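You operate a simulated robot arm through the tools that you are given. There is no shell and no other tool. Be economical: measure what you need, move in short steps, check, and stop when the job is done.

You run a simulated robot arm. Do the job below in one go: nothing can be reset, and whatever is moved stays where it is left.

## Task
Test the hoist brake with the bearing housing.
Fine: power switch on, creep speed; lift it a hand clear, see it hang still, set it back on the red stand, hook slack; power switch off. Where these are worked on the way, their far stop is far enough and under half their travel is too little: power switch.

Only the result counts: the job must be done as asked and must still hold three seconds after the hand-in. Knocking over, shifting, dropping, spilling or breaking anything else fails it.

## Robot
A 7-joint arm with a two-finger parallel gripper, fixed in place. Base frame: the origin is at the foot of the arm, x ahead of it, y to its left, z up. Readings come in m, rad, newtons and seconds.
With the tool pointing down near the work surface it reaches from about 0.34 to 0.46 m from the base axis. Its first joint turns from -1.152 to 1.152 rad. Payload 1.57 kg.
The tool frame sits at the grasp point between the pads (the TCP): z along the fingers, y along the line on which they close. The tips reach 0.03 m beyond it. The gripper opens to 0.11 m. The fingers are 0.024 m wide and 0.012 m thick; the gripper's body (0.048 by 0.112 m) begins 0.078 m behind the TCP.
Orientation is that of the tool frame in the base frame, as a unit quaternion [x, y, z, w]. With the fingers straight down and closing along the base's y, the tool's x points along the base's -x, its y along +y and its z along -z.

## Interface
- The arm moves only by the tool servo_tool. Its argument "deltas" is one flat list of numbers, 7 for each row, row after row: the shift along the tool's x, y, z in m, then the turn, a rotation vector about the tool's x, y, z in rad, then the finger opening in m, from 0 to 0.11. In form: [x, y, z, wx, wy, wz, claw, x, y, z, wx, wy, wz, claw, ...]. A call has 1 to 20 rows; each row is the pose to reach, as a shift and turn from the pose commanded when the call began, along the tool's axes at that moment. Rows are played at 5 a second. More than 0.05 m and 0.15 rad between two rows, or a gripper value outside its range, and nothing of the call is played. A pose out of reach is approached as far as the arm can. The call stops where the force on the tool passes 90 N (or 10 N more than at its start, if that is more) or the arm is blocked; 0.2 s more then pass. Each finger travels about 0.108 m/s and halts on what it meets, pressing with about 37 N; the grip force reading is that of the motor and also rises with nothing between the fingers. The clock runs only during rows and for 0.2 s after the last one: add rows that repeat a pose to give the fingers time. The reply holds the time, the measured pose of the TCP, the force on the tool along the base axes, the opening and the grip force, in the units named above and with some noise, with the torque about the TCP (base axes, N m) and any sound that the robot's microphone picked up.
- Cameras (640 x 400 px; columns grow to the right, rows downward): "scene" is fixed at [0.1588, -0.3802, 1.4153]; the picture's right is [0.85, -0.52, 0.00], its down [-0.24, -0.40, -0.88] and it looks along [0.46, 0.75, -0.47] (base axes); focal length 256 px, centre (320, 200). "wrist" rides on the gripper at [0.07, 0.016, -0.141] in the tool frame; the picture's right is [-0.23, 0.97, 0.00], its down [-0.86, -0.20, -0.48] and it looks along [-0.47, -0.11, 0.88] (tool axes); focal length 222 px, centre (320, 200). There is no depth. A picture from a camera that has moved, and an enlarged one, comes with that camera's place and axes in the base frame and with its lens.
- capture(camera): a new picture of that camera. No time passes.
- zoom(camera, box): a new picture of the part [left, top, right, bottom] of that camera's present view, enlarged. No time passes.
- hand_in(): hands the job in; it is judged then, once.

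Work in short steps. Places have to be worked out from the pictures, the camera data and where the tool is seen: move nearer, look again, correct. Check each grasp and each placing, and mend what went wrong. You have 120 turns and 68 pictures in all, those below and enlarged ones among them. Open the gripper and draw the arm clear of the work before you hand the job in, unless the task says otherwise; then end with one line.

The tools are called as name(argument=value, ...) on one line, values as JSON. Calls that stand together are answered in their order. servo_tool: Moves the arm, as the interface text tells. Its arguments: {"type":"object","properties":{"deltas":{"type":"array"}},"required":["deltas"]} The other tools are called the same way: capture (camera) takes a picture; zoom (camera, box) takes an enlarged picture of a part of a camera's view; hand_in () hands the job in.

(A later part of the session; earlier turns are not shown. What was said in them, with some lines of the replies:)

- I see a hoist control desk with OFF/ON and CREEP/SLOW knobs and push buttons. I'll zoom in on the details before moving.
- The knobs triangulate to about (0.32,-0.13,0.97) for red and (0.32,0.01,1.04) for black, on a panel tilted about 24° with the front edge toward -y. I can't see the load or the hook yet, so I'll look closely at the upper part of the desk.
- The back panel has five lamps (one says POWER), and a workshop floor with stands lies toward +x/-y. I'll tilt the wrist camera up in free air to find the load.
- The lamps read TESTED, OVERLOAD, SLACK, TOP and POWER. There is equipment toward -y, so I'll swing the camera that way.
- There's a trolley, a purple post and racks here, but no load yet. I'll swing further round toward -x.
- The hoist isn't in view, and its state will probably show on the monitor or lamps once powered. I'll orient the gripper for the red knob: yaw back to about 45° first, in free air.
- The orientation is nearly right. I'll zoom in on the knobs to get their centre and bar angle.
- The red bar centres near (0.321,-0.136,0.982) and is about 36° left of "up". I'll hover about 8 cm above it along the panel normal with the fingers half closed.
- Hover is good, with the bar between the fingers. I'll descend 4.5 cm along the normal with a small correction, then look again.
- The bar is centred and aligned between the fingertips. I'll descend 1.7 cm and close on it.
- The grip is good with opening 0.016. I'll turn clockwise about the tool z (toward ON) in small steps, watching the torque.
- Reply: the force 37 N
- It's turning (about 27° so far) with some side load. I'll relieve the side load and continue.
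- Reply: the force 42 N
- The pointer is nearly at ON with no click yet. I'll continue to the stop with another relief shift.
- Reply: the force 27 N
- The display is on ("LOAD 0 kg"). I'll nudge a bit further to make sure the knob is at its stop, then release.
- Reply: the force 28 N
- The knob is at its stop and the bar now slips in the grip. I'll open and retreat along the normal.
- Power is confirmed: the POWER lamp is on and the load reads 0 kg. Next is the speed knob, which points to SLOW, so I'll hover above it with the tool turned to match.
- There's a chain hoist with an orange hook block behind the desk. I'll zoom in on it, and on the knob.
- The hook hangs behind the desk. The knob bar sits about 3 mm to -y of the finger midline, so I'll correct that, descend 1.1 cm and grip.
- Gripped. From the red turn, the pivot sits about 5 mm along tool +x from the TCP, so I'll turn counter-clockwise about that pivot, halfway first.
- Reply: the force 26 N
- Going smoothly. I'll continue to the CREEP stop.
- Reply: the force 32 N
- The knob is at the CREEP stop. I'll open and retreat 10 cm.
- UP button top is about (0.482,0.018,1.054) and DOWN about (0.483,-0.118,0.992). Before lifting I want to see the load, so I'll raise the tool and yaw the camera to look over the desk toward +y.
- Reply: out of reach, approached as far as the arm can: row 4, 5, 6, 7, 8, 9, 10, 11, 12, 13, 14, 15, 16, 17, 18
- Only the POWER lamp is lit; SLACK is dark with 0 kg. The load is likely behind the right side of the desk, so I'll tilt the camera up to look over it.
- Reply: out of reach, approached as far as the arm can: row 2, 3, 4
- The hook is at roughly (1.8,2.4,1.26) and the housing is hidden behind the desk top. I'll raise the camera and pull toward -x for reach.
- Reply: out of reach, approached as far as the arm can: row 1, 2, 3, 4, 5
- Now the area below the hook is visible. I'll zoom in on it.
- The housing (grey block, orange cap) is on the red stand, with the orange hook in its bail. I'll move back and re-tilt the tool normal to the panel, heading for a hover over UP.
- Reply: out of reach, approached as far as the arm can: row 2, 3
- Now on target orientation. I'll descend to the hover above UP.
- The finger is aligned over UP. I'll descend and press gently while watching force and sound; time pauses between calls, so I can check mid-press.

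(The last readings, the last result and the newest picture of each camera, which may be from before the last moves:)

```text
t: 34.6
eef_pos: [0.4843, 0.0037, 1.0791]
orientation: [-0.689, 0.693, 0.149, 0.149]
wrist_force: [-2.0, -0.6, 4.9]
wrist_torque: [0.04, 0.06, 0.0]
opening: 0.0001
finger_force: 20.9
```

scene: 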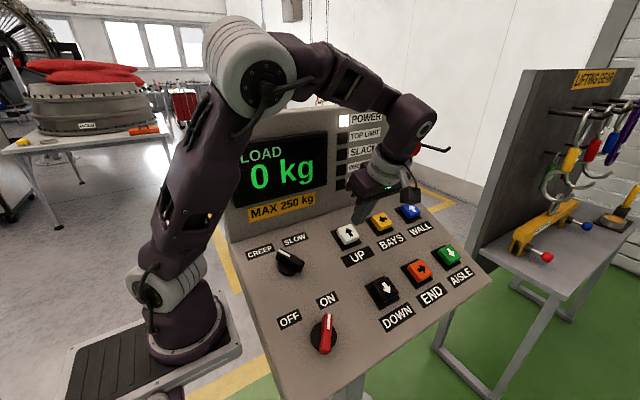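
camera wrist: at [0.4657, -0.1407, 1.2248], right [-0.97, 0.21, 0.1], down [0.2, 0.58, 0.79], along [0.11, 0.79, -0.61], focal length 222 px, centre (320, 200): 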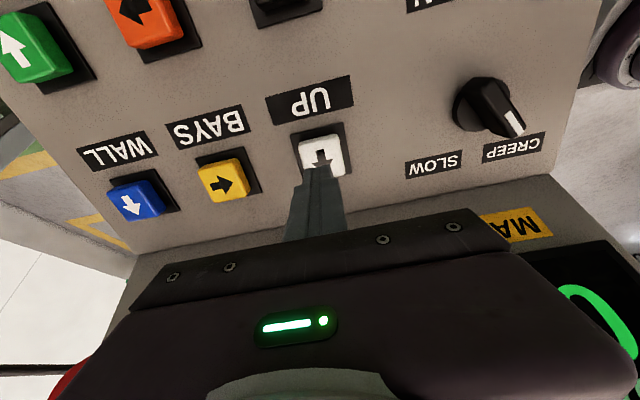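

Contact with about 5 N. I'll press a few mm further and hold briefly.

servo_tool(deltas=[0, 0, 0.003, 0, 0, 0, 0, 0, 0, 0.006, 0, 0, 0, 0, 0, 0, 0.006, 0, 0, 0, 0])

zoom(camera="scene", box=[220, 0, 480, 240])

```text
t: 35.4
eef_pos: [0.4849, 0.0055, 1.0732]
orientation: [-0.69, 0.693, 0.149, 0.149]
wrist_force: [-11.2, -11.0, 44.2]
wrist_torque: [0.07, 0.38, 0.0]
opening: 0.0001
finger_force: 21.5
```

```text
1.67 times, centred on (350, 120) of scene
camera zoom: at [0.1578, -0.3806, 1.4153], right [0.85, -0.52, 0.0], down [-0.24, -0.4, -0.88], along [0.46, 0.75, -0.47], focal length 426 px, centre (270, 333)
```

zoom: 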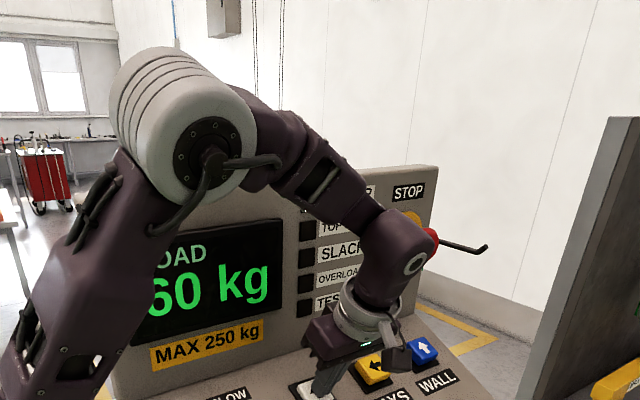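

The load reads ~60+ kg, so it is already taking weight. I'll hold about 0.6 s more, then release and check the height.

servo_tool(deltas=[0, 0, 0, 0, 0, 0, 0, 0, 0, 0, 0, 0, 0, 0, 0, 0, -0.012, 0, 0, 0, 0, 0, 0, -0.04, 0, 0, 0, 0])

zoom(camera="scene", box=[220, 0, 480, 240])

```text
t: 36.4
eef_pos: [0.4868, -0.0121, 1.1099]
orientation: [-0.689, 0.693, 0.151, 0.149]
wrist_force: [-0.6, 0.4, -0.5]
wrist_torque: [0.06, -0.03, 0.02]
opening: 0.0001
finger_force: 22.0
```

```text
1.67 times, centred on (350, 120) of scene
camera zoom: at [0.1588, -0.3802, 1.4153], right [0.85, -0.52, 0.0], down [-0.24, -0.4, -0.88], along [0.46, 0.75, -0.47], focal length 426 px, centre (270, 333)
```

zoom: 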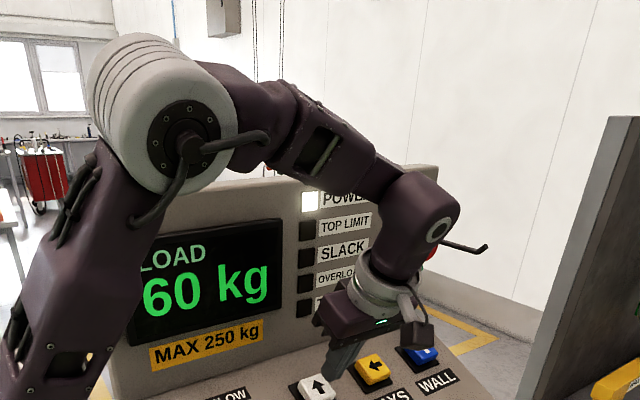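

The load holds after release. I'll go to the viewing pose to measure the clearance and see that it hangs still.

servo_tool(deltas=[-0.009, 0.0096, -0.0424, 0, 0, 0, 0, -0.018, 0.0192, -0.0848, 0, 0, 0, 0, -0.027, 0.0288, -0.1272, 0, 0, 0, 0, -0.036, 0.0384, -0.1696, 0, 0, 0, 0, -0.0449, 0.048, -0.212, 0, 0, 0, 0])

servo_tool(deltas=[-0.028, 0.01, -0.0144, 0, -0.13, 0, 0, -0.0553, 0.02, -0.0288, 0, -0.26, 0, 0, -0.083, 0.031, -0.043, 0, -0.39, 0, 0, -0.1106, 0.041, -0.0575, 0, -0.52, 0, 0, -0.1106, 0.041, -0.0575, 0, -0.52, 0, 0])

zoom(camera="wrist", box=[170, 130, 310, 250])

```text
t: 37.6
eef_pos: [0.4368, -0.0568, 1.3162]
orientation: [-0.689, 0.694, 0.149, 0.149]
wrist_force: [-0.3, -0.3, -0.7]
wrist_torque: [0.0, -0.02, 0.01]
opening: 0.0001
finger_force: 21.7
```

```text
t: 38.8
eef_pos: [0.3981, 0.0203, 1.4193]
orientation: [-0.627, 0.631, 0.323, 0.323]
wrist_force: [-0.4, 0.1, -0.5]
wrist_torque: [-0.01, 0.03, -0.02]
opening: 0.0002
finger_force: 21.7
```

```text
3.33 times, centred on (240, 190) of wrist
camera zoom: at [0.3806, -0.137, 1.446], right [-0.97, 0.14, 0.19], down [0.2, 0.11, 0.97], along [0.11, 0.98, -0.13], focal length 740 px, centre (587, 233)
```

zoom: 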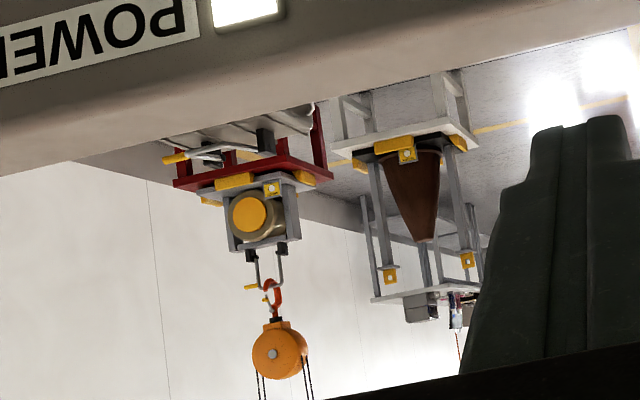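

The hook is now taut with the housing barely moved, so creep is only about 1.5 cm/s. I'll go back and hold UP for around 4 s.

servo_tool(deltas=[0.032, -0.0106, -0.0014, 0, 0.13, 0, 0, 0.0635, -0.0212, -0.0028, 0, 0.26, 0, 0, 0.095, -0.032, -0.004, 0, 0.39, 0, 0, 0.127, -0.0425, -0.0055, 0, 0.52, 0, 0, 0.127, -0.0425, -0.0055, 0, 0.52, 0, 0])

servo_tool(deltas=[0.0081, -0.0086, 0.0393, 0, 0, 0, 0, 0.0163, -0.0172, 0.0785, 0, 0, 0, 0, 0.0244, -0.0258, 0.1178, 0, 0, 0, 0, 0.0326, -0.0344, 0.157, 0, 0, 0, 0, 0.0407, -0.043, 0.1963, 0, 0, 0, 0, 0.0407, -0.043, 0.1963, 0, 0, 0, 0])

```text
t: 40.0
eef_pos: [0.4376, -0.0601, 1.3198]
orientation: [-0.689, 0.693, 0.149, 0.149]
wrist_force: [-0.5, 0.8, -1.0]
wrist_torque: [-0.03, -0.01, -0.02]
opening: 0.0
finger_force: 21.5
```

```text
t: 41.4
eef_pos: [0.4809, -0.0104, 1.123]
orientation: [-0.689, 0.693, 0.149, 0.149]
wrist_force: [0.9, 0.1, 0.2]
wrist_torque: [0.01, 0.03, -0.02]
opening: 0.0
finger_force: 21.1
```

Back at hover. I'll press UP and hold for around 3.5 s.

servo_tool(deltas=[0.0064, -0.002, 0.025, 0, 0, 0, 0, 0.0064, -0.002, 0.045, 0, 0, 0, 0, 0.0064, -0.002, 0.0535, 0, 0, 0, 0, 0.0064, -0.002, 0.0535, 0, 0, 0, 0, 0.0064, -0.002, 0.0535, 0, 0, 0, 0, 0.0064, -0.002, 0.0535, 0, 0, 0, 0, 0.0064, -0.002, 0.0535, 0, 0, 0, 0, 0.0064, -0.002, 0.0535, 0, 0, 0, 0, 0.0064, -0.002, 0.0535, 0, 0, 0, 0, 0.0064, -0.002, 0.0535, 0, 0, 0, 0, 0.0064, -0.002, 0.0535, 0, 0, 0, 0, 0.0064, -0.002, 0.0535, 0, 0, 0, 0, 0.0064, -0.002, 0.0535, 0, 0, 0, 0, 0.0064, -0.002, 0.0535, 0, 0, 0, 0, 0.0064, -0.002, 0.0535, 0, 0, 0, 0, 0.0064, -0.002, 0.0535, 0, 0, 0, 0, 0.0064, -0.002, 0.0535, 0, 0, 0, 0, 0.0064, -0.002, 0.0535, 0, 0, 0, 0, 0.0064, -0.002, 0.0535, 0, 0, 0, 0, 0.0064, -0.002, 0.0535, 0, 0, 0, 0])

capture(camera="scene")

```text
t: 45.6
eef_pos: [0.4837, 0.0014, 1.0726]
orientation: [-0.689, 0.693, 0.149, 0.15]
wrist_force: [3.2, -29.0, 38.8]
wrist_torque: [-0.57, -0.08, -0.09]
opening: 0.0001
finger_force: 21.2
```

```text
24 pictures are left
```

scene: 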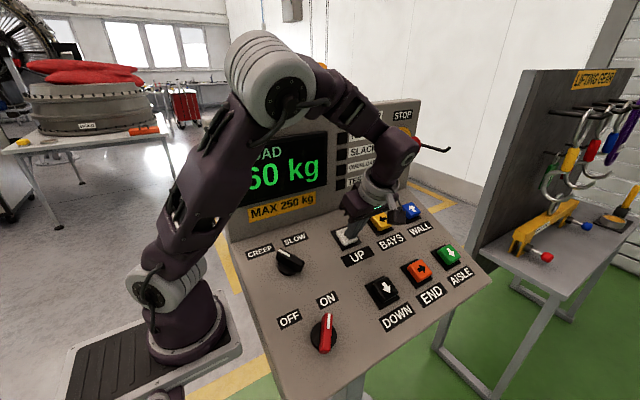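

The orange block appears near (321,66) just behind the arm. I'll zoom to measure it.

zoom(camera="scene", box=[260, 0, 380, 130])

```text
3.08 times, centred on (320, 65) of scene
camera zoom: at [0.1583, -0.3811, 1.4151], right [0.85, -0.52, 0.0], down [-0.24, -0.4, -0.88], along [0.46, 0.76, -0.47], focal length 787 px, centre (320, 615)
```

zoom: 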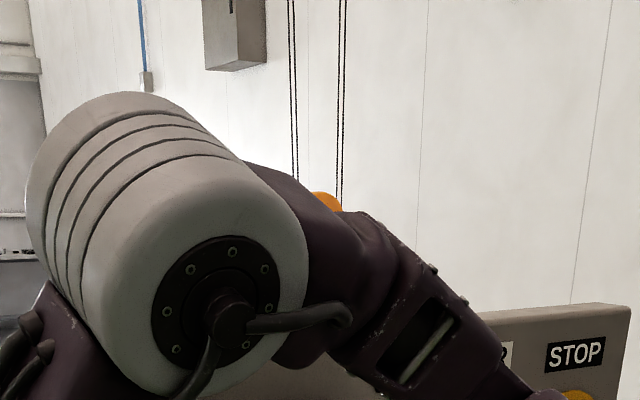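

The block rose about 8 cm in total, leaving around 6-7 cm clear. I'll hold 1.4 s more for about 10 cm, then release.

servo_tool(deltas=[0, 0, 0, 0, 0, 0, 0, 0, 0, 0, 0, 0, 0, 0, 0, 0, 0, 0, 0, 0, 0, 0, 0, 0, 0, 0, 0, 0, 0, 0, 0, 0, 0, 0, 0, 0, 0, 0, 0, 0, 0, 0, 0, 0, 0, 0, 0, 0, 0, 0, 0, -0.015, 0, 0, 0, 0, 0, 0, -0.05, 0, 0, 0, 0])

servo_tool(deltas=[-0.009, 0.0096, -0.04, 0, 0, 0, 0, -0.018, 0.0192, -0.08, 0, 0, 0, 0, -0.027, 0.0288, -0.12, 0, 0, 0, 0, -0.036, 0.0384, -0.16, 0, 0, 0, 0, -0.0449, 0.048, -0.2, 0, 0, 0, 0])

servo_tool(deltas=[-0.028, 0.01, -0.0144, 0, -0.13, 0, 0, -0.0553, 0.02, -0.0288, 0, -0.26, 0, 0, -0.083, 0.031, -0.043, 0, -0.39, 0, 0, -0.1106, 0.041, -0.0575, 0, -0.52, 0, 0, -0.1106, 0.041, -0.0575, 0, -0.52, 0, 0])

zoom(camera="wrist", box=[170, 130, 310, 250])

capture(camera="scene")

```text
t: 47.6
eef_pos: [0.4806, -0.017, 1.1183]
orientation: [-0.69, 0.693, 0.151, 0.148]
wrist_force: [0.4, -0.5, 1.3]
wrist_torque: [0.02, -0.01, 0.03]
opening: 0.0
finger_force: 21.5
```

```text
t: 48.8
eef_pos: [0.4344, -0.0635, 1.3188]
orientation: [-0.689, 0.693, 0.149, 0.15]
wrist_force: [0.2, 0.3, -0.7]
wrist_torque: [0.03, 0.0, 0.01]
opening: 0.0
finger_force: 21.2
```

```text
t: 50.0
eef_pos: [0.3981, 0.0198, 1.4203]
orientation: [-0.627, 0.631, 0.323, 0.322]
wrist_force: [0.0, -0.7, 0.2]
wrist_torque: [-0.01, 0.0, 0.02]
opening: 0.0
finger_force: 21.6
out of reach, approached as far as the arm can: row 1
```

```text
3.33 times, centred on (240, 190) of wrist
camera zoom: at [0.3799, -0.1365, 1.4468], right [-0.97, 0.14, 0.19], down [0.2, 0.11, 0.97], along [0.11, 0.98, -0.13], focal length 740 px, centre (587, 233)
```

zoom: 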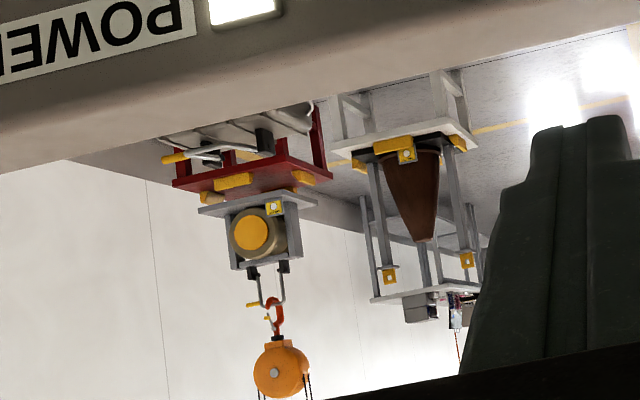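

```text
21 pictures are left
```

scene: 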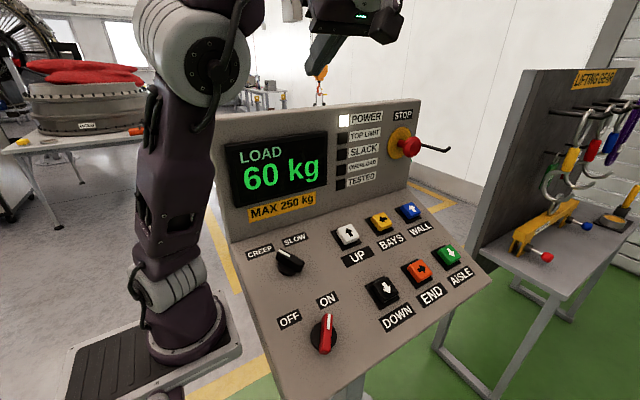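

Lifted about 7 cm (60 kg), but I want about 10 cm. I'll go back for roughly 2 s more of UP.

servo_tool(deltas=[0.032, -0.0106, -0.0014, 0, 0.13, 0, 0, 0.0635, -0.0212, -0.0028, 0, 0.26, 0, 0, 0.095, -0.032, -0.004, 0, 0.39, 0, 0, 0.127, -0.0425, -0.0055, 0, 0.52, 0, 0, 0.127, -0.0425, -0.0055, 0, 0.52, 0, 0])

servo_tool(deltas=[0.0081, -0.0086, 0.0393, 0, 0, 0, 0, 0.0163, -0.0172, 0.0785, 0, 0, 0, 0, 0.0244, -0.0258, 0.1178, 0, 0, 0, 0, 0.0326, -0.0344, 0.157, 0, 0, 0, 0, 0.0407, -0.043, 0.1963, 0, 0, 0, 0, 0.0407, -0.043, 0.1963, 0, 0, 0, 0])

```text
t: 51.2
eef_pos: [0.4389, -0.0613, 1.3152]
orientation: [-0.689, 0.693, 0.149, 0.148]
wrist_force: [0.4, -0.3, 0.5]
wrist_torque: [-0.02, -0.03, -0.01]
opening: 0.0
finger_force: 20.9
out of reach, approached as far as the arm can: row 3
```

```text
t: 52.6
eef_pos: [0.4797, -0.0171, 1.1214]
orientation: [-0.689, 0.693, 0.15, 0.149]
wrist_force: [0.1, 0.2, -0.3]
wrist_torque: [-0.04, 0.0, -0.01]
opening: 0.0001
finger_force: 20.9
```

At hover. I'll press UP for about 2.2 s, then release.

servo_tool(deltas=[0, -0.004, 0.025, 0, 0, 0, 0, 0, -0.004, 0.046, 0, 0, 0, 0, 0, -0.004, 0.0545, 0, 0, 0, 0, 0, -0.004, 0.0545, 0, 0, 0, 0, 0, -0.004, 0.0545, 0, 0, 0, 0, 0, -0.004, 0.0545, 0, 0, 0, 0, 0, -0.004, 0.0545, 0, 0, 0, 0, 0, -0.004, 0.0545, 0, 0, 0, 0, 0, -0.004, 0.0545, 0, 0, 0, 0, 0, -0.004, 0.0545, 0, 0, 0, 0, 0, -0.004, 0.0545, 0, 0, 0, 0, 0, -0.004, 0.0545, 0, 0, 0, 0, 0, -0.004, 0.0545, 0, 0, 0, 0, 0, -0.004, 0.0545, 0, 0, 0, 0, 0, -0.004, 0.04, 0, 0, 0, 0, 0, -0.004, 0.01, 0, 0, 0, 0])

servo_tool(deltas=[-0.009, 0.0096, -0.04, 0, 0, 0, 0, -0.018, 0.0192, -0.08, 0, 0, 0, 0, -0.027, 0.0288, -0.12, 0, 0, 0, 0, -0.036, 0.0384, -0.16, 0, 0, 0, 0, -0.0449, 0.048, -0.2, 0, 0, 0, 0])

servo_tool(deltas=[-0.028, 0.01, -0.0144, 0, -0.13, 0, 0, -0.0553, 0.02, -0.0288, 0, -0.26, 0, 0, -0.083, 0.031, -0.043, 0, -0.39, 0, 0, -0.1106, 0.041, -0.0575, 0, -0.52, 0, 0, -0.1106, 0.041, -0.0575, 0, -0.52, 0, 0])

capture(camera="wrist")

zoom(camera="wrist", box=[170, 130, 310, 250])

```text
t: 56.0
eef_pos: [0.4823, -0.0131, 1.1112]
orientation: [-0.689, 0.693, 0.151, 0.149]
wrist_force: [-0.5, -0.1, -0.5]
wrist_torque: [0.01, 0.0, -0.01]
opening: 0.0
finger_force: 20.9
```

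```text
t: 57.2
eef_pos: [0.4338, -0.0585, 1.315]
orientation: [-0.689, 0.693, 0.15, 0.149]
wrist_force: [0.2, -0.1, 0.6]
wrist_torque: [-0.02, -0.03, -0.01]
opening: 0.0001
finger_force: 21.1
```

```text
t: 58.4
eef_pos: [0.3958, 0.0225, 1.4101]
orientation: [-0.627, 0.632, 0.322, 0.324]
wrist_force: [0.6, -0.4, -0.2]
wrist_torque: [0.02, -0.01, -0.03]
opening: 0.0
finger_force: 21.4
```

```text
20 pictures are left
camera wrist: at [0.3791, -0.1345, 1.4369], right [-0.97, 0.14, 0.19], down [0.2, 0.11, 0.97], along [0.11, 0.98, -0.13], focal length 222 px, centre (320, 200)
```

wrist: 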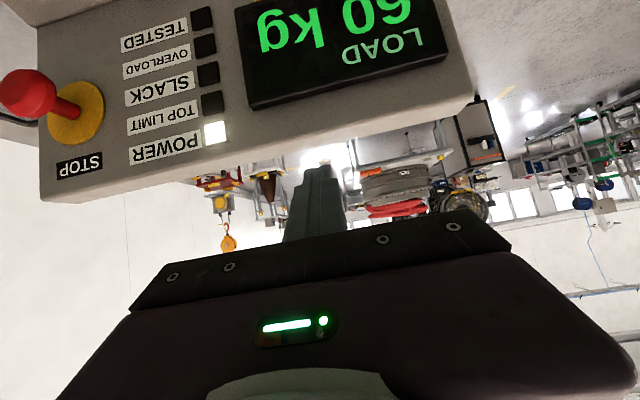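

```text
3.33 times, centred on (240, 190) of wrist
camera zoom: at [0.3791, -0.1345, 1.4369], right [-0.97, 0.14, 0.19], down [0.2, 0.11, 0.97], along [0.11, 0.98, -0.13], focal length 740 px, centre (587, 233)
```

zoom: 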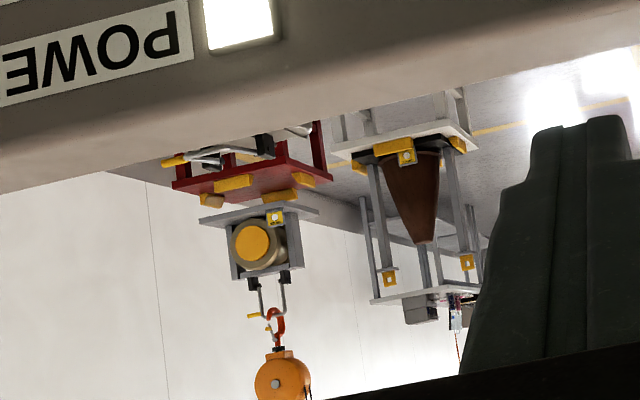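

About 11-12 cm clear now. I'll wait 4 s to see it hang still.

servo_tool(deltas=[0, 0, 0, 0, 0, 0, 0, 0, 0, 0, 0, 0, 0, 0, 0, 0, 0, 0, 0, 0, 0, 0, 0, 0, 0, 0, 0, 0, 0, 0, 0, 0, 0, 0, 0, 0, 0, 0, 0, 0, 0, 0, 0, 0, 0, 0, 0, 0, 0, 0, 0, 0, 0, 0, 0, 0, 0, 0, 0, 0, 0, 0, 0, 0, 0, 0, 0, 0, 0, 0, 0, 0, 0, 0, 0, 0, 0, 0, 0, 0, 0, 0, 0, 0, 0, 0, 0, 0, 0, 0, 0, 0, 0, 0, 0, 0, 0, 0, 0, 0, 0, 0, 0, 0, 0, 0, 0, 0, 0, 0, 0, 0, 0, 0, 0, 0, 0, 0, 0, 0, 0, 0, 0, 0, 0, 0, 0, 0, 0, 0, 0, 0, 0, 0, 0, 0, 0, 0, 0, 0])

zoom(camera="wrist", box=[120, 20, 310, 250])

```text
t: 62.6
eef_pos: [0.3962, 0.0227, 1.4109]
orientation: [-0.627, 0.632, 0.322, 0.323]
wrist_force: [1.1, 0.4, 0.0]
wrist_torque: [-0.02, -0.01, 0.01]
opening: 0.0
finger_force: 21.7
```

```text
1.74 times, centred on (215, 135) of wrist
camera zoom: at [0.3793, -0.1347, 1.4367], right [-0.97, 0.14, 0.19], down [0.2, 0.11, 0.97], along [0.11, 0.98, -0.14], focal length 386 px, centre (503, 313)
```

zoom: 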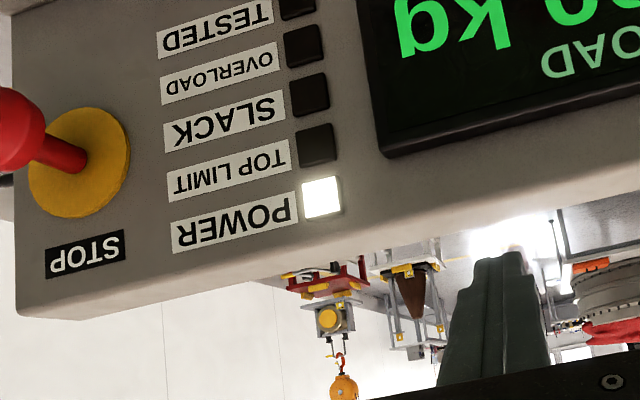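

It has been still for 6.6 s at the same pixel height, so the brake holds. Next I'll move to a hover over the DOWN button.

servo_tool(deltas=[0.032, -0.0106, -0.0014, 0, 0.13, 0, 0, 0.0635, -0.0212, -0.0028, 0, 0.26, 0, 0, 0.095, -0.032, -0.004, 0, 0.39, 0, 0, 0.127, -0.0425, -0.0055, 0, 0.52, 0, 0, 0.127, -0.0425, -0.0055, 0, 0.52, 0, 0])

servo_tool(deltas=[0.0268, -0.0066, 0.0279, 0, 0, 0, 0, 0.0535, -0.0131, 0.0557, 0, 0, 0, 0, 0.0803, -0.0197, 0.0836, 0, 0, 0, 0, 0.107, -0.0263, 0.1115, 0, 0, 0, 0, 0.1338, -0.0329, 0.1394, 0, 0, 0, 0, 0.1605, -0.0394, 0.1672, 0, 0, 0, 0, 0.1873, -0.046, 0.1951, 0, 0, 0, 0, 0.1873, -0.046, 0.1951, 0, 0, 0, 0])

capture(camera="wrist")

capture(camera="scene")

```text
t: 63.8
eef_pos: [0.4372, -0.0589, 1.3106]
orientation: [-0.69, 0.693, 0.149, 0.148]
wrist_force: [0.4, 0.1, -0.1]
wrist_torque: [-0.01, 0.01, -0.01]
opening: 0.0
finger_force: 21.7
```

```text
t: 65.6
eef_pos: [0.4837, -0.1448, 1.0569]
orientation: [-0.69, 0.693, 0.15, 0.149]
wrist_force: [-0.1, -0.5, 0.1]
wrist_torque: [0.02, 0.06, 0.01]
opening: 0.0
finger_force: 21.0
```

```text
17 pictures are left
camera wrist: at [0.4676, -0.2689, 1.157], right [-0.97, 0.21, 0.1], down [0.2, 0.58, 0.79], along [0.11, 0.79, -0.61], focal length 222 px, centre (320, 200)
```

wrist: 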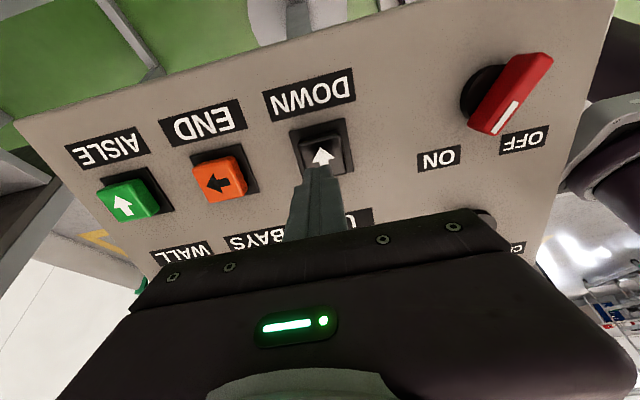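

```text
16 pictures are left
```

scene: 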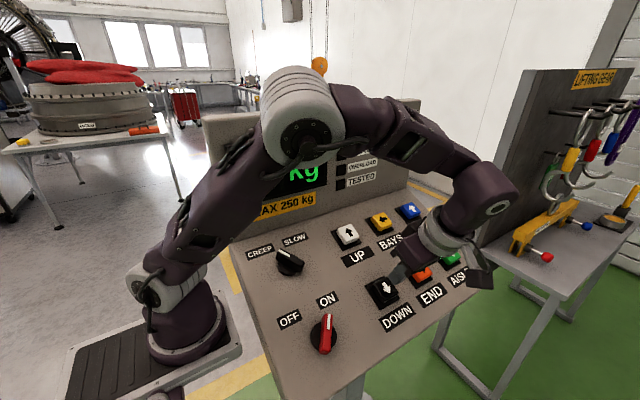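

The finger is over DOWN but should shift about 8 mm toward the front edge. I'll press DOWN and hold.

servo_tool(deltas=[0.008, 0, 0.02, 0, 0, 0, 0, 0.008, 0, 0.04, 0, 0, 0, 0, 0.008, 0, 0.049, 0, 0, 0, 0, 0.008, 0, 0.049, 0, 0, 0, 0, 0.008, 0, 0.049, 0, 0, 0, 0, 0.008, 0, 0.049, 0, 0, 0, 0, 0.008, 0, 0.049, 0, 0, 0, 0, 0.008, 0, 0.049, 0, 0, 0, 0, 0.008, 0, 0.049, 0, 0, 0, 0, 0.008, 0, 0.049, 0, 0, 0, 0, 0.008, 0, 0.049, 0, 0, 0, 0, 0.008, 0, 0.049, 0, 0, 0, 0, 0.008, 0, 0.049, 0, 0, 0, 0])

zoom(camera="scene", box=[260, 0, 380, 130])

```text
t: 68.4
eef_pos: [0.483, -0.1351, 1.0093]
orientation: [-0.689, 0.693, 0.147, 0.15]
wrist_force: [3.6, -11.7, 64.8]
wrist_torque: [0.28, -0.13, 0.12]
opening: 0.0
finger_force: 21.3
```

```text
3.08 times, centred on (320, 65) of scene
camera zoom: at [0.1579, -0.3803, 1.4154], right [0.85, -0.52, 0.0], down [-0.24, -0.4, -0.88], along [0.46, 0.75, -0.47], focal length 787 px, centre (320, 615)
```

zoom: 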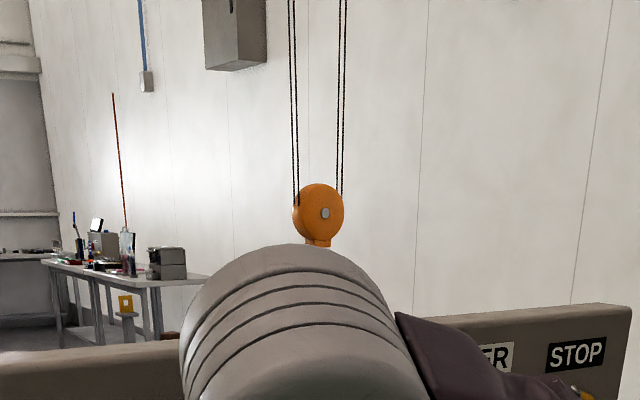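

The block is descending (centre y 213, resting was 243). The press force is 65 N, so I'll ease it slightly and keep holding.

servo_tool(deltas=[0, 0, -0.001, 0, 0, 0, 0, 0, 0, -0.001, 0, 0, 0, 0, 0, 0, -0.001, 0, 0, 0, 0, 0, 0, -0.001, 0, 0, 0, 0, 0, 0, -0.001, 0, 0, 0, 0, 0, 0, -0.001, 0, 0, 0, 0, 0, 0, -0.001, 0, 0, 0, 0, 0, 0, -0.001, 0, 0, 0, 0, 0, 0, -0.001, 0, 0, 0, 0, 0, 0, -0.001, 0, 0, 0, 0, 0, 0, -0.001, 0, 0, 0, 0, 0, 0, -0.001, 0, 0, 0, 0, 0, 0, -0.001, 0, 0, 0, 0, 0, 0, -0.001, 0, 0, 0, 0, 0, 0, -0.001, 0, 0, 0, 0, 0, 0, -0.001, 0, 0, 0, 0, 0, 0, -0.001, 0, 0, 0, 0, 0, 0, -0.001, 0, 0, 0, 0, 0, 0, -0.001, 0, 0, 0, 0])

zoom(camera="scene", box=[230, 40, 430, 220])

```text
t: 72.4
eef_pos: [0.4822, -0.1358, 1.0091]
orientation: [-0.69, 0.693, 0.148, 0.15]
wrist_force: [7.4, -9.1, 55.2]
wrist_torque: [0.22, -0.18, -0.07]
opening: 0.0
finger_force: 21.7
```

```text
2.22 times, centred on (330, 130) of scene
camera zoom: at [0.1581, -0.3803, 1.4153], right [0.85, -0.52, 0.0], down [-0.24, -0.4, -0.88], along [0.46, 0.75, -0.47], focal length 568 px, centre (298, 356)
```

zoom: 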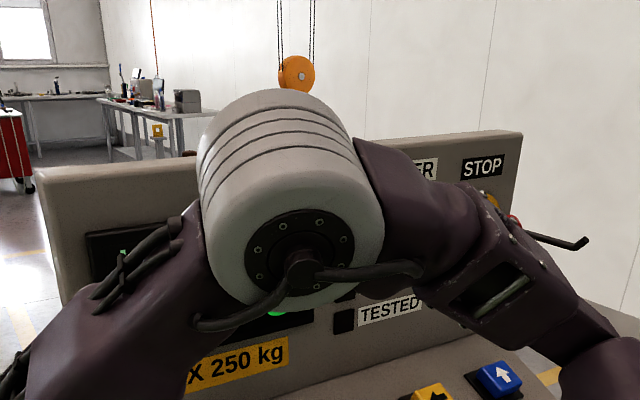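

The block is at y≈72.8 in scene pixels (resting 79), moving about 0.9 px/s. I'll hold for another ~6.5 s.

servo_tool(deltas=[0, 0, 0, 0, 0, 0, 0, 0, 0, 0, 0, 0, 0, 0, 0, 0, 0, 0, 0, 0, 0, 0, 0, 0, 0, 0, 0, 0, 0, 0, 0, 0, 0, 0, 0, 0, 0, 0, 0, 0, 0, 0, 0, 0, 0, 0, 0, 0, 0, 0, 0, 0, 0, 0, 0, 0, 0, 0, 0, 0, 0, 0, 0, 0, 0, 0, 0, 0, 0, 0, 0, 0, 0, 0, 0, 0, 0, 0, 0, 0, 0, 0, 0, 0, 0, 0, 0, 0, 0, 0, 0, 0, 0, 0, 0, 0, 0, 0, 0, 0, 0, 0, 0, 0, 0, 0, 0, 0, 0, 0, 0, 0, 0, 0, 0, 0, 0, 0, 0, 0, 0, 0, 0, 0, 0, 0, 0, 0, 0, 0, 0, 0, 0, 0, 0, 0, 0, 0, 0, 0])

zoom(camera="scene", box=[230, 40, 430, 220])

```text
t: 76.6
eef_pos: [0.4823, -0.1349, 1.0097]
orientation: [-0.69, 0.693, 0.148, 0.15]
wrist_force: [1.9, -18.9, 52.2]
wrist_torque: [-0.08, -0.04, -0.04]
opening: 0.0
finger_force: 20.9
```

```text
2.22 times, centred on (330, 130) of scene
camera zoom: at [0.1581, -0.3806, 1.4153], right [0.85, -0.52, 0.0], down [-0.24, -0.4, -0.88], along [0.46, 0.75, -0.47], focal length 568 px, centre (298, 356)
```

zoom: 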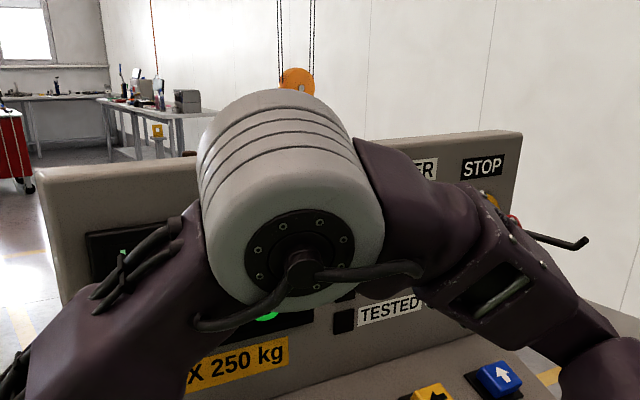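

The block is around the seated height. I'll hold about 1 s more to get slack, then release and look at the display and lamps.

servo_tool(deltas=[0, 0, 0, 0, 0, 0, 0, 0, 0, 0, 0, 0, 0, 0, 0, 0, 0, 0, 0, 0, 0, 0, 0, 0, 0, 0, 0, 0, 0, 0, -0.015, 0, 0, 0, 0, 0, 0, -0.05, 0, 0, 0, 0])

servo_tool(deltas=[-0.0268, 0.0066, -0.0279, 0, 0, 0, 0, -0.0535, 0.0131, -0.0557, 0, 0, 0, 0, -0.0803, 0.0197, -0.0836, 0, 0, 0, 0, -0.107, 0.0263, -0.1115, 0, 0, 0, 0, -0.1338, 0.0329, -0.1394, 0, 0, 0, 0, -0.1605, 0.0394, -0.1672, 0, 0, 0, 0, -0.1873, 0.046, -0.1951, 0, 0, 0, 0])

servo_tool(deltas=[-0.028, 0.01, -0.0144, 0, -0.13, 0, 0, -0.0553, 0.02, -0.0288, 0, -0.26, 0, 0, -0.083, 0.031, -0.043, 0, -0.39, 0, 0, -0.1106, 0.041, -0.0575, 0, -0.52, 0, 0, -0.1106, 0.041, -0.0575, 0, -0.52, 0, 0])

capture(camera="wrist")

zoom(camera="wrist", box=[170, 130, 310, 250])

```text
t: 78.0
eef_pos: [0.4807, -0.155, 1.0525]
orientation: [-0.689, 0.693, 0.151, 0.15]
wrist_force: [-0.1, 0.5, 0.4]
wrist_torque: [0.02, 0.01, 0.02]
opening: 0.0
finger_force: 21.7
```

```text
t: 79.6
eef_pos: [0.4357, -0.0643, 1.3112]
orientation: [-0.689, 0.694, 0.149, 0.149]
wrist_force: [-0.3, -1.2, 0.0]
wrist_torque: [0.01, 0.0, -0.01]
opening: 0.0
finger_force: 21.7
```

```text
t: 80.8
eef_pos: [0.3999, 0.014, 1.4073]
orientation: [-0.627, 0.632, 0.322, 0.323]
wrist_force: [-0.5, 0.8, 0.4]
wrist_torque: [0.02, 0.02, -0.03]
opening: 0.0
finger_force: 20.6
out of reach, approached as far as the arm can: row 4, 5
```

```text
12 pictures are left
camera wrist: at [0.3835, -0.1433, 1.4346], right [-0.97, 0.14, 0.19], down [0.2, 0.11, 0.97], along [0.11, 0.98, -0.13], focal length 222 px, centre (320, 200)
```

wrist: 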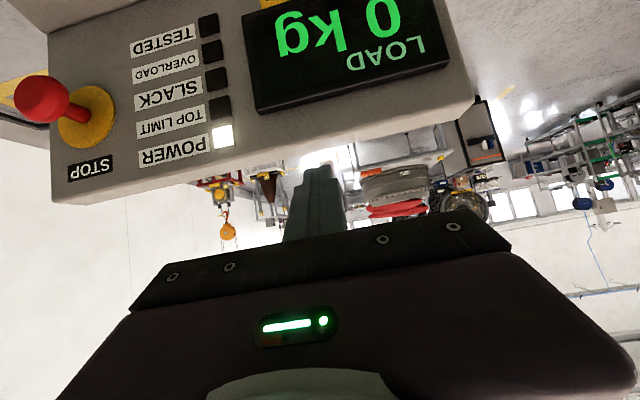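

```text
3.33 times, centred on (240, 190) of wrist
camera zoom: at [0.3835, -0.1433, 1.4346], right [-0.97, 0.14, 0.19], down [0.2, 0.11, 0.97], along [0.11, 0.98, -0.13], focal length 740 px, centre (587, 233)
```

zoom: 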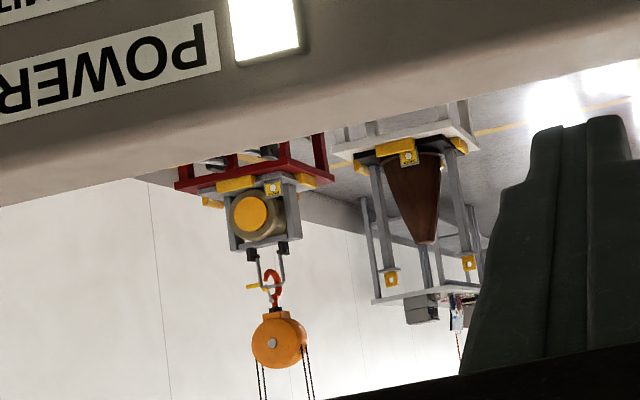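

The housing is seated, the load is 0 kg and the hook is low in the bail, but SLACK isn't lit. I'll lower about 1 s more for definite slack and check the lamps.

servo_tool(deltas=[0.032, -0.0106, -0.0014, 0, 0.13, 0, 0, 0.0635, -0.0212, -0.0028, 0, 0.26, 0, 0, 0.095, -0.032, -0.004, 0, 0.39, 0, 0, 0.127, -0.0425, -0.0055, 0, 0.52, 0, 0, 0.127, -0.0425, -0.0055, 0, 0.52, 0, 0])

servo_tool(deltas=[0.0268, -0.0066, 0.0279, 0, 0, 0, 0, 0.0535, -0.0131, 0.0557, 0, 0, 0, 0, 0.0803, -0.0197, 0.0836, 0, 0, 0, 0, 0.107, -0.0263, 0.1115, 0, 0, 0, 0, 0.1338, -0.0329, 0.1394, 0, 0, 0, 0, 0.1605, -0.0394, 0.1672, 0, 0, 0, 0, 0.1873, -0.046, 0.1951, 0, 0, 0, 0, 0.1873, -0.046, 0.1951, 0, 0, 0, 0])

```text
t: 82.0
eef_pos: [0.4431, -0.0629, 1.3059]
orientation: [-0.69, 0.692, 0.15, 0.148]
wrist_force: [1.0, -0.5, 0.8]
wrist_torque: [0.01, 0.02, -0.02]
opening: 0.0002
finger_force: 21.3
```

```text
t: 83.8
eef_pos: [0.4886, -0.1532, 1.0528]
orientation: [-0.689, 0.693, 0.149, 0.15]
wrist_force: [-0.8, 0.7, -0.1]
wrist_torque: [-0.01, 0.02, -0.03]
opening: 0.0
finger_force: 21.1
```

At hover. I'll press DOWN for around 1 s and release, then go back to the view.

servo_tool(deltas=[0.002, 0.0055, 0.02, 0, 0, 0, 0, 0.002, 0.0055, 0.04, 0, 0, 0, 0, 0.002, 0.0055, 0.048, 0, 0, 0, 0, 0.002, 0.0055, 0.048, 0, 0, 0, 0, 0.002, 0.0055, 0.048, 0, 0, 0, 0, 0.002, 0.0055, 0.048, 0, 0, 0, 0, 0.002, 0.0055, 0.048, 0, 0, 0, 0, 0.002, 0.0055, 0.048, 0, 0, 0, 0, 0.002, 0.0055, 0.033, 0, 0, 0, 0, 0.002, 0.0055, 0, 0, 0, 0, 0])

servo_tool(deltas=[-0.0268, 0.0066, -0.0279, 0, 0, 0, 0, -0.0535, 0.0131, -0.0557, 0, 0, 0, 0, -0.0803, 0.0197, -0.0836, 0, 0, 0, 0, -0.107, 0.0263, -0.1115, 0, 0, 0, 0, -0.1338, 0.0329, -0.1394, 0, 0, 0, 0, -0.1605, 0.0394, -0.1672, 0, 0, 0, 0, -0.1873, 0.046, -0.1951, 0, 0, 0, 0])

servo_tool(deltas=[-0.028, 0.01, -0.0144, 0, -0.13, 0, 0, -0.0553, 0.02, -0.0288, 0, -0.26, 0, 0, -0.083, 0.031, -0.043, 0, -0.39, 0, 0, -0.1106, 0.041, -0.0575, 0, -0.52, 0, 0, -0.1106, 0.041, -0.0575, 0, -0.52, 0, 0])

zoom(camera="wrist", box=[120, 10, 310, 250])

```text
t: 86.0
eef_pos: [0.4829, -0.1545, 1.0522]
orientation: [-0.69, 0.692, 0.152, 0.15]
wrist_force: [-0.5, -0.1, -0.4]
wrist_torque: [0.0, -0.02, -0.01]
opening: 0.0001
finger_force: 21.3
```

```text
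t: 87.6
eef_pos: [0.437, -0.0667, 1.3057]
orientation: [-0.689, 0.693, 0.15, 0.149]
wrist_force: [0.0, 0.7, 1.1]
wrist_torque: [0.02, 0.03, 0.03]
opening: 0.0
finger_force: 21.3
```

```text
t: 88.8
eef_pos: [0.4002, 0.0129, 1.4069]
orientation: [-0.627, 0.632, 0.322, 0.323]
wrist_force: [-0.2, -0.2, 0.0]
wrist_torque: [0.02, 0.0, 0.01]
opening: 0.0001
finger_force: 21.2
out of reach, approached as far as the arm can: row 3, 4, 5
```

```text
1.67 times, centred on (215, 130) of wrist
camera zoom: at [0.3835, -0.1435, 1.4333], right [-0.97, 0.14, 0.19], down [0.2, 0.11, 0.97], along [0.11, 0.98, -0.13], focal length 370 px, centre (495, 317)
```

zoom: 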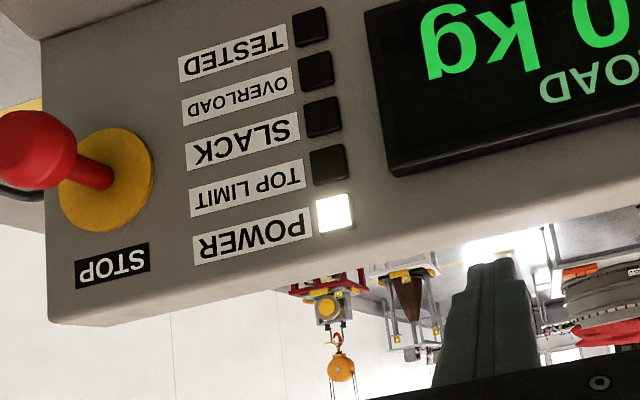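

The load reads 0 kg and the block is lower by about 2 cm more. I'll zoom on the hook once to judge the slack.

zoom(camera="wrist", box=[195, 160, 255, 245])

```text
4.71 times, centred on (225, 202) of wrist
camera zoom: at [0.3835, -0.1435, 1.4333], right [-0.97, 0.14, 0.19], down [0.2, 0.11, 0.97], along [0.11, 0.98, -0.13], focal length 1045 px, centre (767, 188)
```

zoom: 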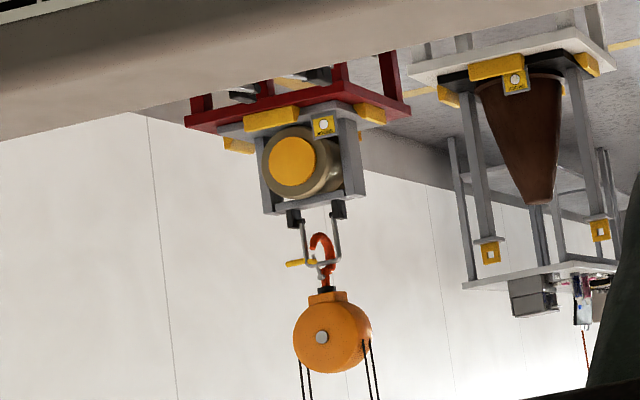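

The housing is seated on the red stand and the hook bowl is clear of the bail, so it is slack. Next is power off: I'll retreat and yaw back toward the red knob.

servo_tool(deltas=[0.032, -0.0106, -0.0014, 0, 0.13, 0, 0, 0.0635, -0.0212, -0.0028, 0, 0.26, 0, 0, 0.095, -0.032, -0.004, 0, 0.39, 0, 0, 0.127, -0.0425, -0.0055, 0, 0.52, 0, 0, 0.127, -0.0425, -0.0055, 0, 0.52, 0, 0])

servo_tool(deltas=[0.01, 0.006, 0.002, 0, 0, 0.14, 0.0, 0.02, 0.012, 0.004, 0, 0, 0.28, 0.0, 0.03, 0.018, 0.006, 0, 0, 0.42, 0.0, 0.04, 0.024, 0.008, 0, 0, 0.56, 0.0, 0.05, 0.03, 0.01, 0, 0, 0.7, 0.0, 0.06, 0.036, 0.012, 0, 0, 0.84, 0.0, 0.07, 0.042, 0.014, 0, 0, 0.98, 0.0, 0.08, 0.048, 0.016, 0, 0, 1.12, 0.0, 0.09, 0.054, 0.018, 0, 0, 1.26, 0.0, 0.1, 0.06, 0.02, 0, 0, 1.4, 0.0, 0.11, 0.066, 0.022, 0, 0, 1.54, 0.0, 0.12, 0.072, 0.024, 0, 0, 1.68, 0.0, 0.13, 0.078, 0.026, 0, 0, 1.82, 0.01, 0.14, 0.084, 0.028, 0, 0, 1.96, 0.02, 0.15, 0.09, 0.03, 0, 0, 2.1, 0.03, 0.16, 0.096, 0.032, 0, 0, 2.24, 0.04, 0.17, 0.102, 0.034, 0, 0, 2.38, 0.05, 0.18, 0.107, 0.036, 0, 0, 2.52, 0.06, 0.18, 0.107, 0.036, 0, 0, 2.52, 0.06])

```text
t: 90.0
eef_pos: [0.443, -0.0685, 1.3059]
orientation: [-0.689, 0.693, 0.149, 0.149]
wrist_force: [0.0, -0.1, -0.3]
wrist_torque: [0.0, 0.01, -0.01]
opening: 0.0
finger_force: 21.2
```

```text
t: 94.0
eef_pos: [0.3363, -0.2155, 1.1977]
orientation: [0.45, 0.868, 0.188, -0.096]
wrist_force: [-0.3, -0.4, -0.7]
wrist_torque: [-0.02, -0.04, 0.0]
opening: 0.06
finger_force: 0.0
```

At ψ≈55°. I'll turn to about 126° and descend to a hover above the red knob.

servo_tool(deltas=[-0.0006, -0.0032, 0.0146, 0, 0, 0.138, 0.06, -0.0011, -0.0064, 0.0292, 0, 0, 0.276, 0.06, -0.0017, -0.0095, 0.0438, 0, 0, 0.414, 0.06, -0.0022, -0.0127, 0.0584, 0, 0, 0.552, 0.06, -0.0028, -0.0159, 0.073, 0, 0, 0.69, 0.06, -0.0033, -0.0191, 0.0876, 0, 0, 0.828, 0.06, -0.0039, -0.0222, 0.1021, 0, 0, 0.966, 0.06, -0.0044, -0.0254, 0.1167, 0, 0, 1.104, 0.06, -0.005, -0.0286, 0.1313, 0, 0, 1.243, 0.06, -0.005, -0.0286, 0.1313, 0, 0, 1.243, 0.06])

zoom(camera="wrist", box=[200, 60, 440, 230])

```text
t: 96.2
eef_pos: [0.3131, -0.182, 1.0705]
orientation: [0.871, 0.443, 0.097, -0.189]
wrist_force: [0.3, -0.6, -0.2]
wrist_torque: [-0.01, -0.02, 0.0]
opening: 0.0599
finger_force: 0.1
```

```text
2.35 times, centred on (320, 145) of wrist
camera zoom: at [0.3678, -0.1987, 1.2184], right [0.65, -0.69, -0.31], down [-0.66, -0.72, 0.2], along [-0.36, 0.08, -0.93], focal length 523 px, centre (320, 329)
```

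zoom: 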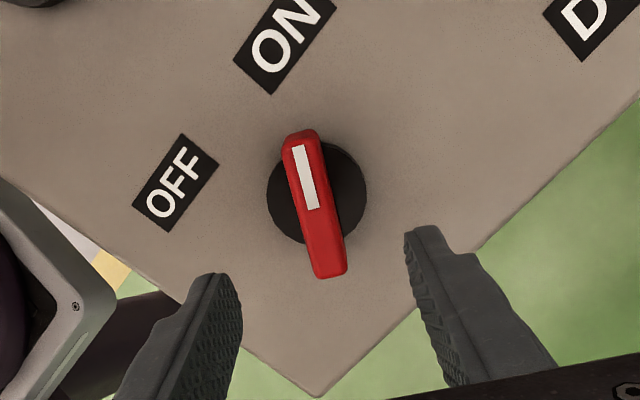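

Aligned with the bar. I'll descend to the earlier grasp pose and close.

servo_tool(deltas=[0.001, 0.0005, 0.03, 0, 0, 0, 0.06, 0.002, 0.001, 0.06, 0, 0, 0, 0.06, 0.003, 0.001, 0.073, 0, 0, 0, 0.06, 0.003, 0.001, 0.081, 0, 0, 0, 0.06, 0.003, 0.001, 0.081, 0, 0, 0, 0.03, 0.003, 0.001, 0.081, 0, 0, 0, 0.0, 0.003, 0.001, 0.081, 0, 0, 0, 0.0])

```text
t: 97.8
eef_pos: [0.3173, -0.1452, 0.999]
orientation: [0.87, 0.444, 0.097, -0.19]
wrist_force: [-11.6, 7.5, -2.1]
wrist_torque: [-0.31, -0.95, 0.31]
opening: 0.0165
finger_force: 31.4
```

Gripped (opening 0.0165). I'll turn counter-clockwise toward OFF about the pivot.

servo_tool(deltas=[0, 0.0004, 0, 0, 0, -0.12, 0, 0.0001, 0.0008, 0, 0, 0, -0.24, 0, 0.0003, 0.0013, 0, 0, 0, -0.36, 0, 0.0005, 0.0017, 0, 0, 0, -0.48, 0, 0.0008, 0.0022, 0, 0, 0, -0.6, 0])

servo_tool(deltas=[0, 0.0006, 0.0003, 0, 0, -0.12, 0, 0.0001, 0.0011, 0.0003, 0, 0, -0.24, 0, 0.0003, 0.0017, 0.0003, 0, 0, -0.36, 0, 0.0005, 0.0022, 0.0003, 0, 0, -0.48, 0, 0.0008, 0.0027, 0.0003, 0, 0, -0.6, 0, 0.001, 0.003, 0.0003, 0, 0, -0.72, 0])

zoom(camera="wrist", box=[200, 60, 440, 230])

```text
t: 99.0
eef_pos: [0.3176, -0.1461, 0.9993]
orientation: [0.699, 0.683, 0.148, -0.152]
wrist_force: [-21.9, 4.2, 35.6]
wrist_torque: [-0.55, 0.45, 0.23]
opening: 0.0158
finger_force: 31.8
```

```text
t: 100.4
eef_pos: [0.3209, -0.145, 0.9961]
orientation: [0.415, 0.885, 0.19, -0.09]
wrist_force: [-40.2, -8.1, -26.2]
wrist_torque: [0.12, 0.67, -0.73]
opening: 0.0176
finger_force: 32.8
```

```text
2.35 times, centred on (320, 145) of wrist
camera zoom: at [0.2894, -0.1466, 1.1533], right [0.89, 0.41, 0.18], down [0.39, -0.91, 0.11], along [0.21, -0.03, -0.98], focal length 523 px, centre (320, 329)
```

zoom: 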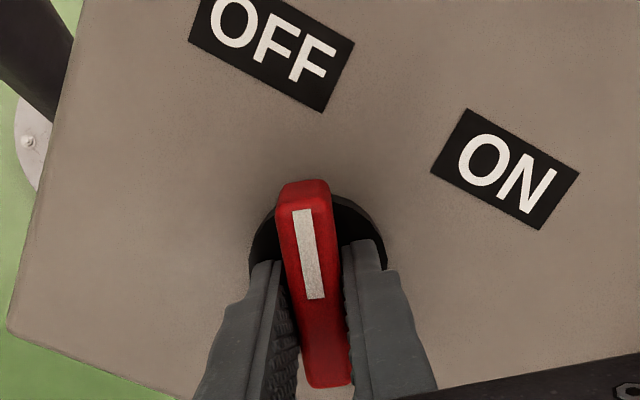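

The knob is at the OFF stop. I'll release and retreat up and clear.

servo_tool(deltas=[0, 0, 0, 0, 0, 0, 0.06, 0, 0, 0, 0, 0, 0, 0.06, 0, 0, -0.045, 0, 0, 0, 0.06, 0, 0, -0.09, 0, 0, 0, 0.08, 0, 0, -0.135, 0, 0, 0, 0.1, 0, 0, -0.18, 0, 0, 0, 0.11, 0, 0, -0.22, 0, 0, 0, 0.11])

capture(camera="scene")

zoom(camera="scene", box=[260, 10, 420, 130])

```text
t: 102.0
eef_pos: [0.3207, -0.2359, 1.1982]
orientation: [0.416, 0.884, 0.191, -0.091]
wrist_force: [0.2, -0.1, 0.0]
wrist_torque: [0.02, -0.01, 0.0]
opening: 0.1101
finger_force: 0.0
```

```text
6 pictures are left
```

scene: 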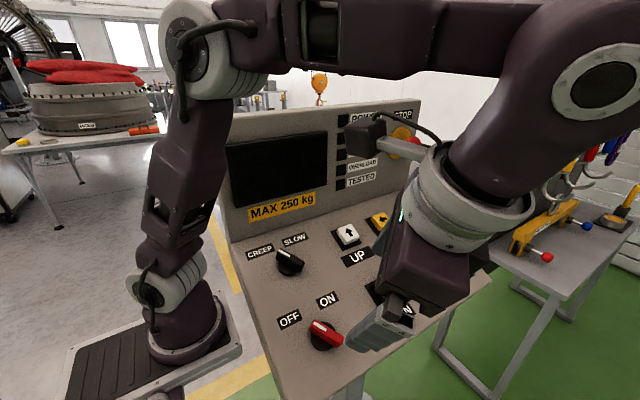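

```text
3.33 times, centred on (340, 70) of scene
camera zoom: at [0.1588, -0.3802, 1.4153], right [0.85, -0.52, 0.0], down [-0.24, -0.4, -0.88], along [0.46, 0.75, -0.47], focal length 853 px, centre (253, 633)
```

zoom: 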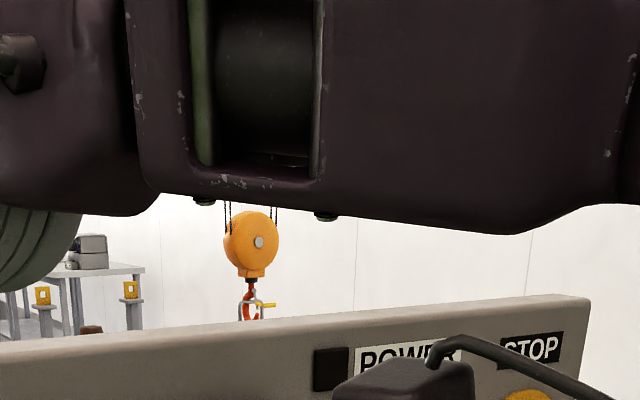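

The display and POWER lamp are dark, the knob is at OFF, the housing is seated with the hook slack, and the arm is clear with the gripper open. I'll hand in.

hand_in()

```text
The job is handed in.
```

The brake test is done: at creep speed the 60 kg bearing housing hung still for over 6 s about 11 cm clear, and it is back on the red stand with the hook slack and the power off; the SLACK and TESTED lamps never lit.
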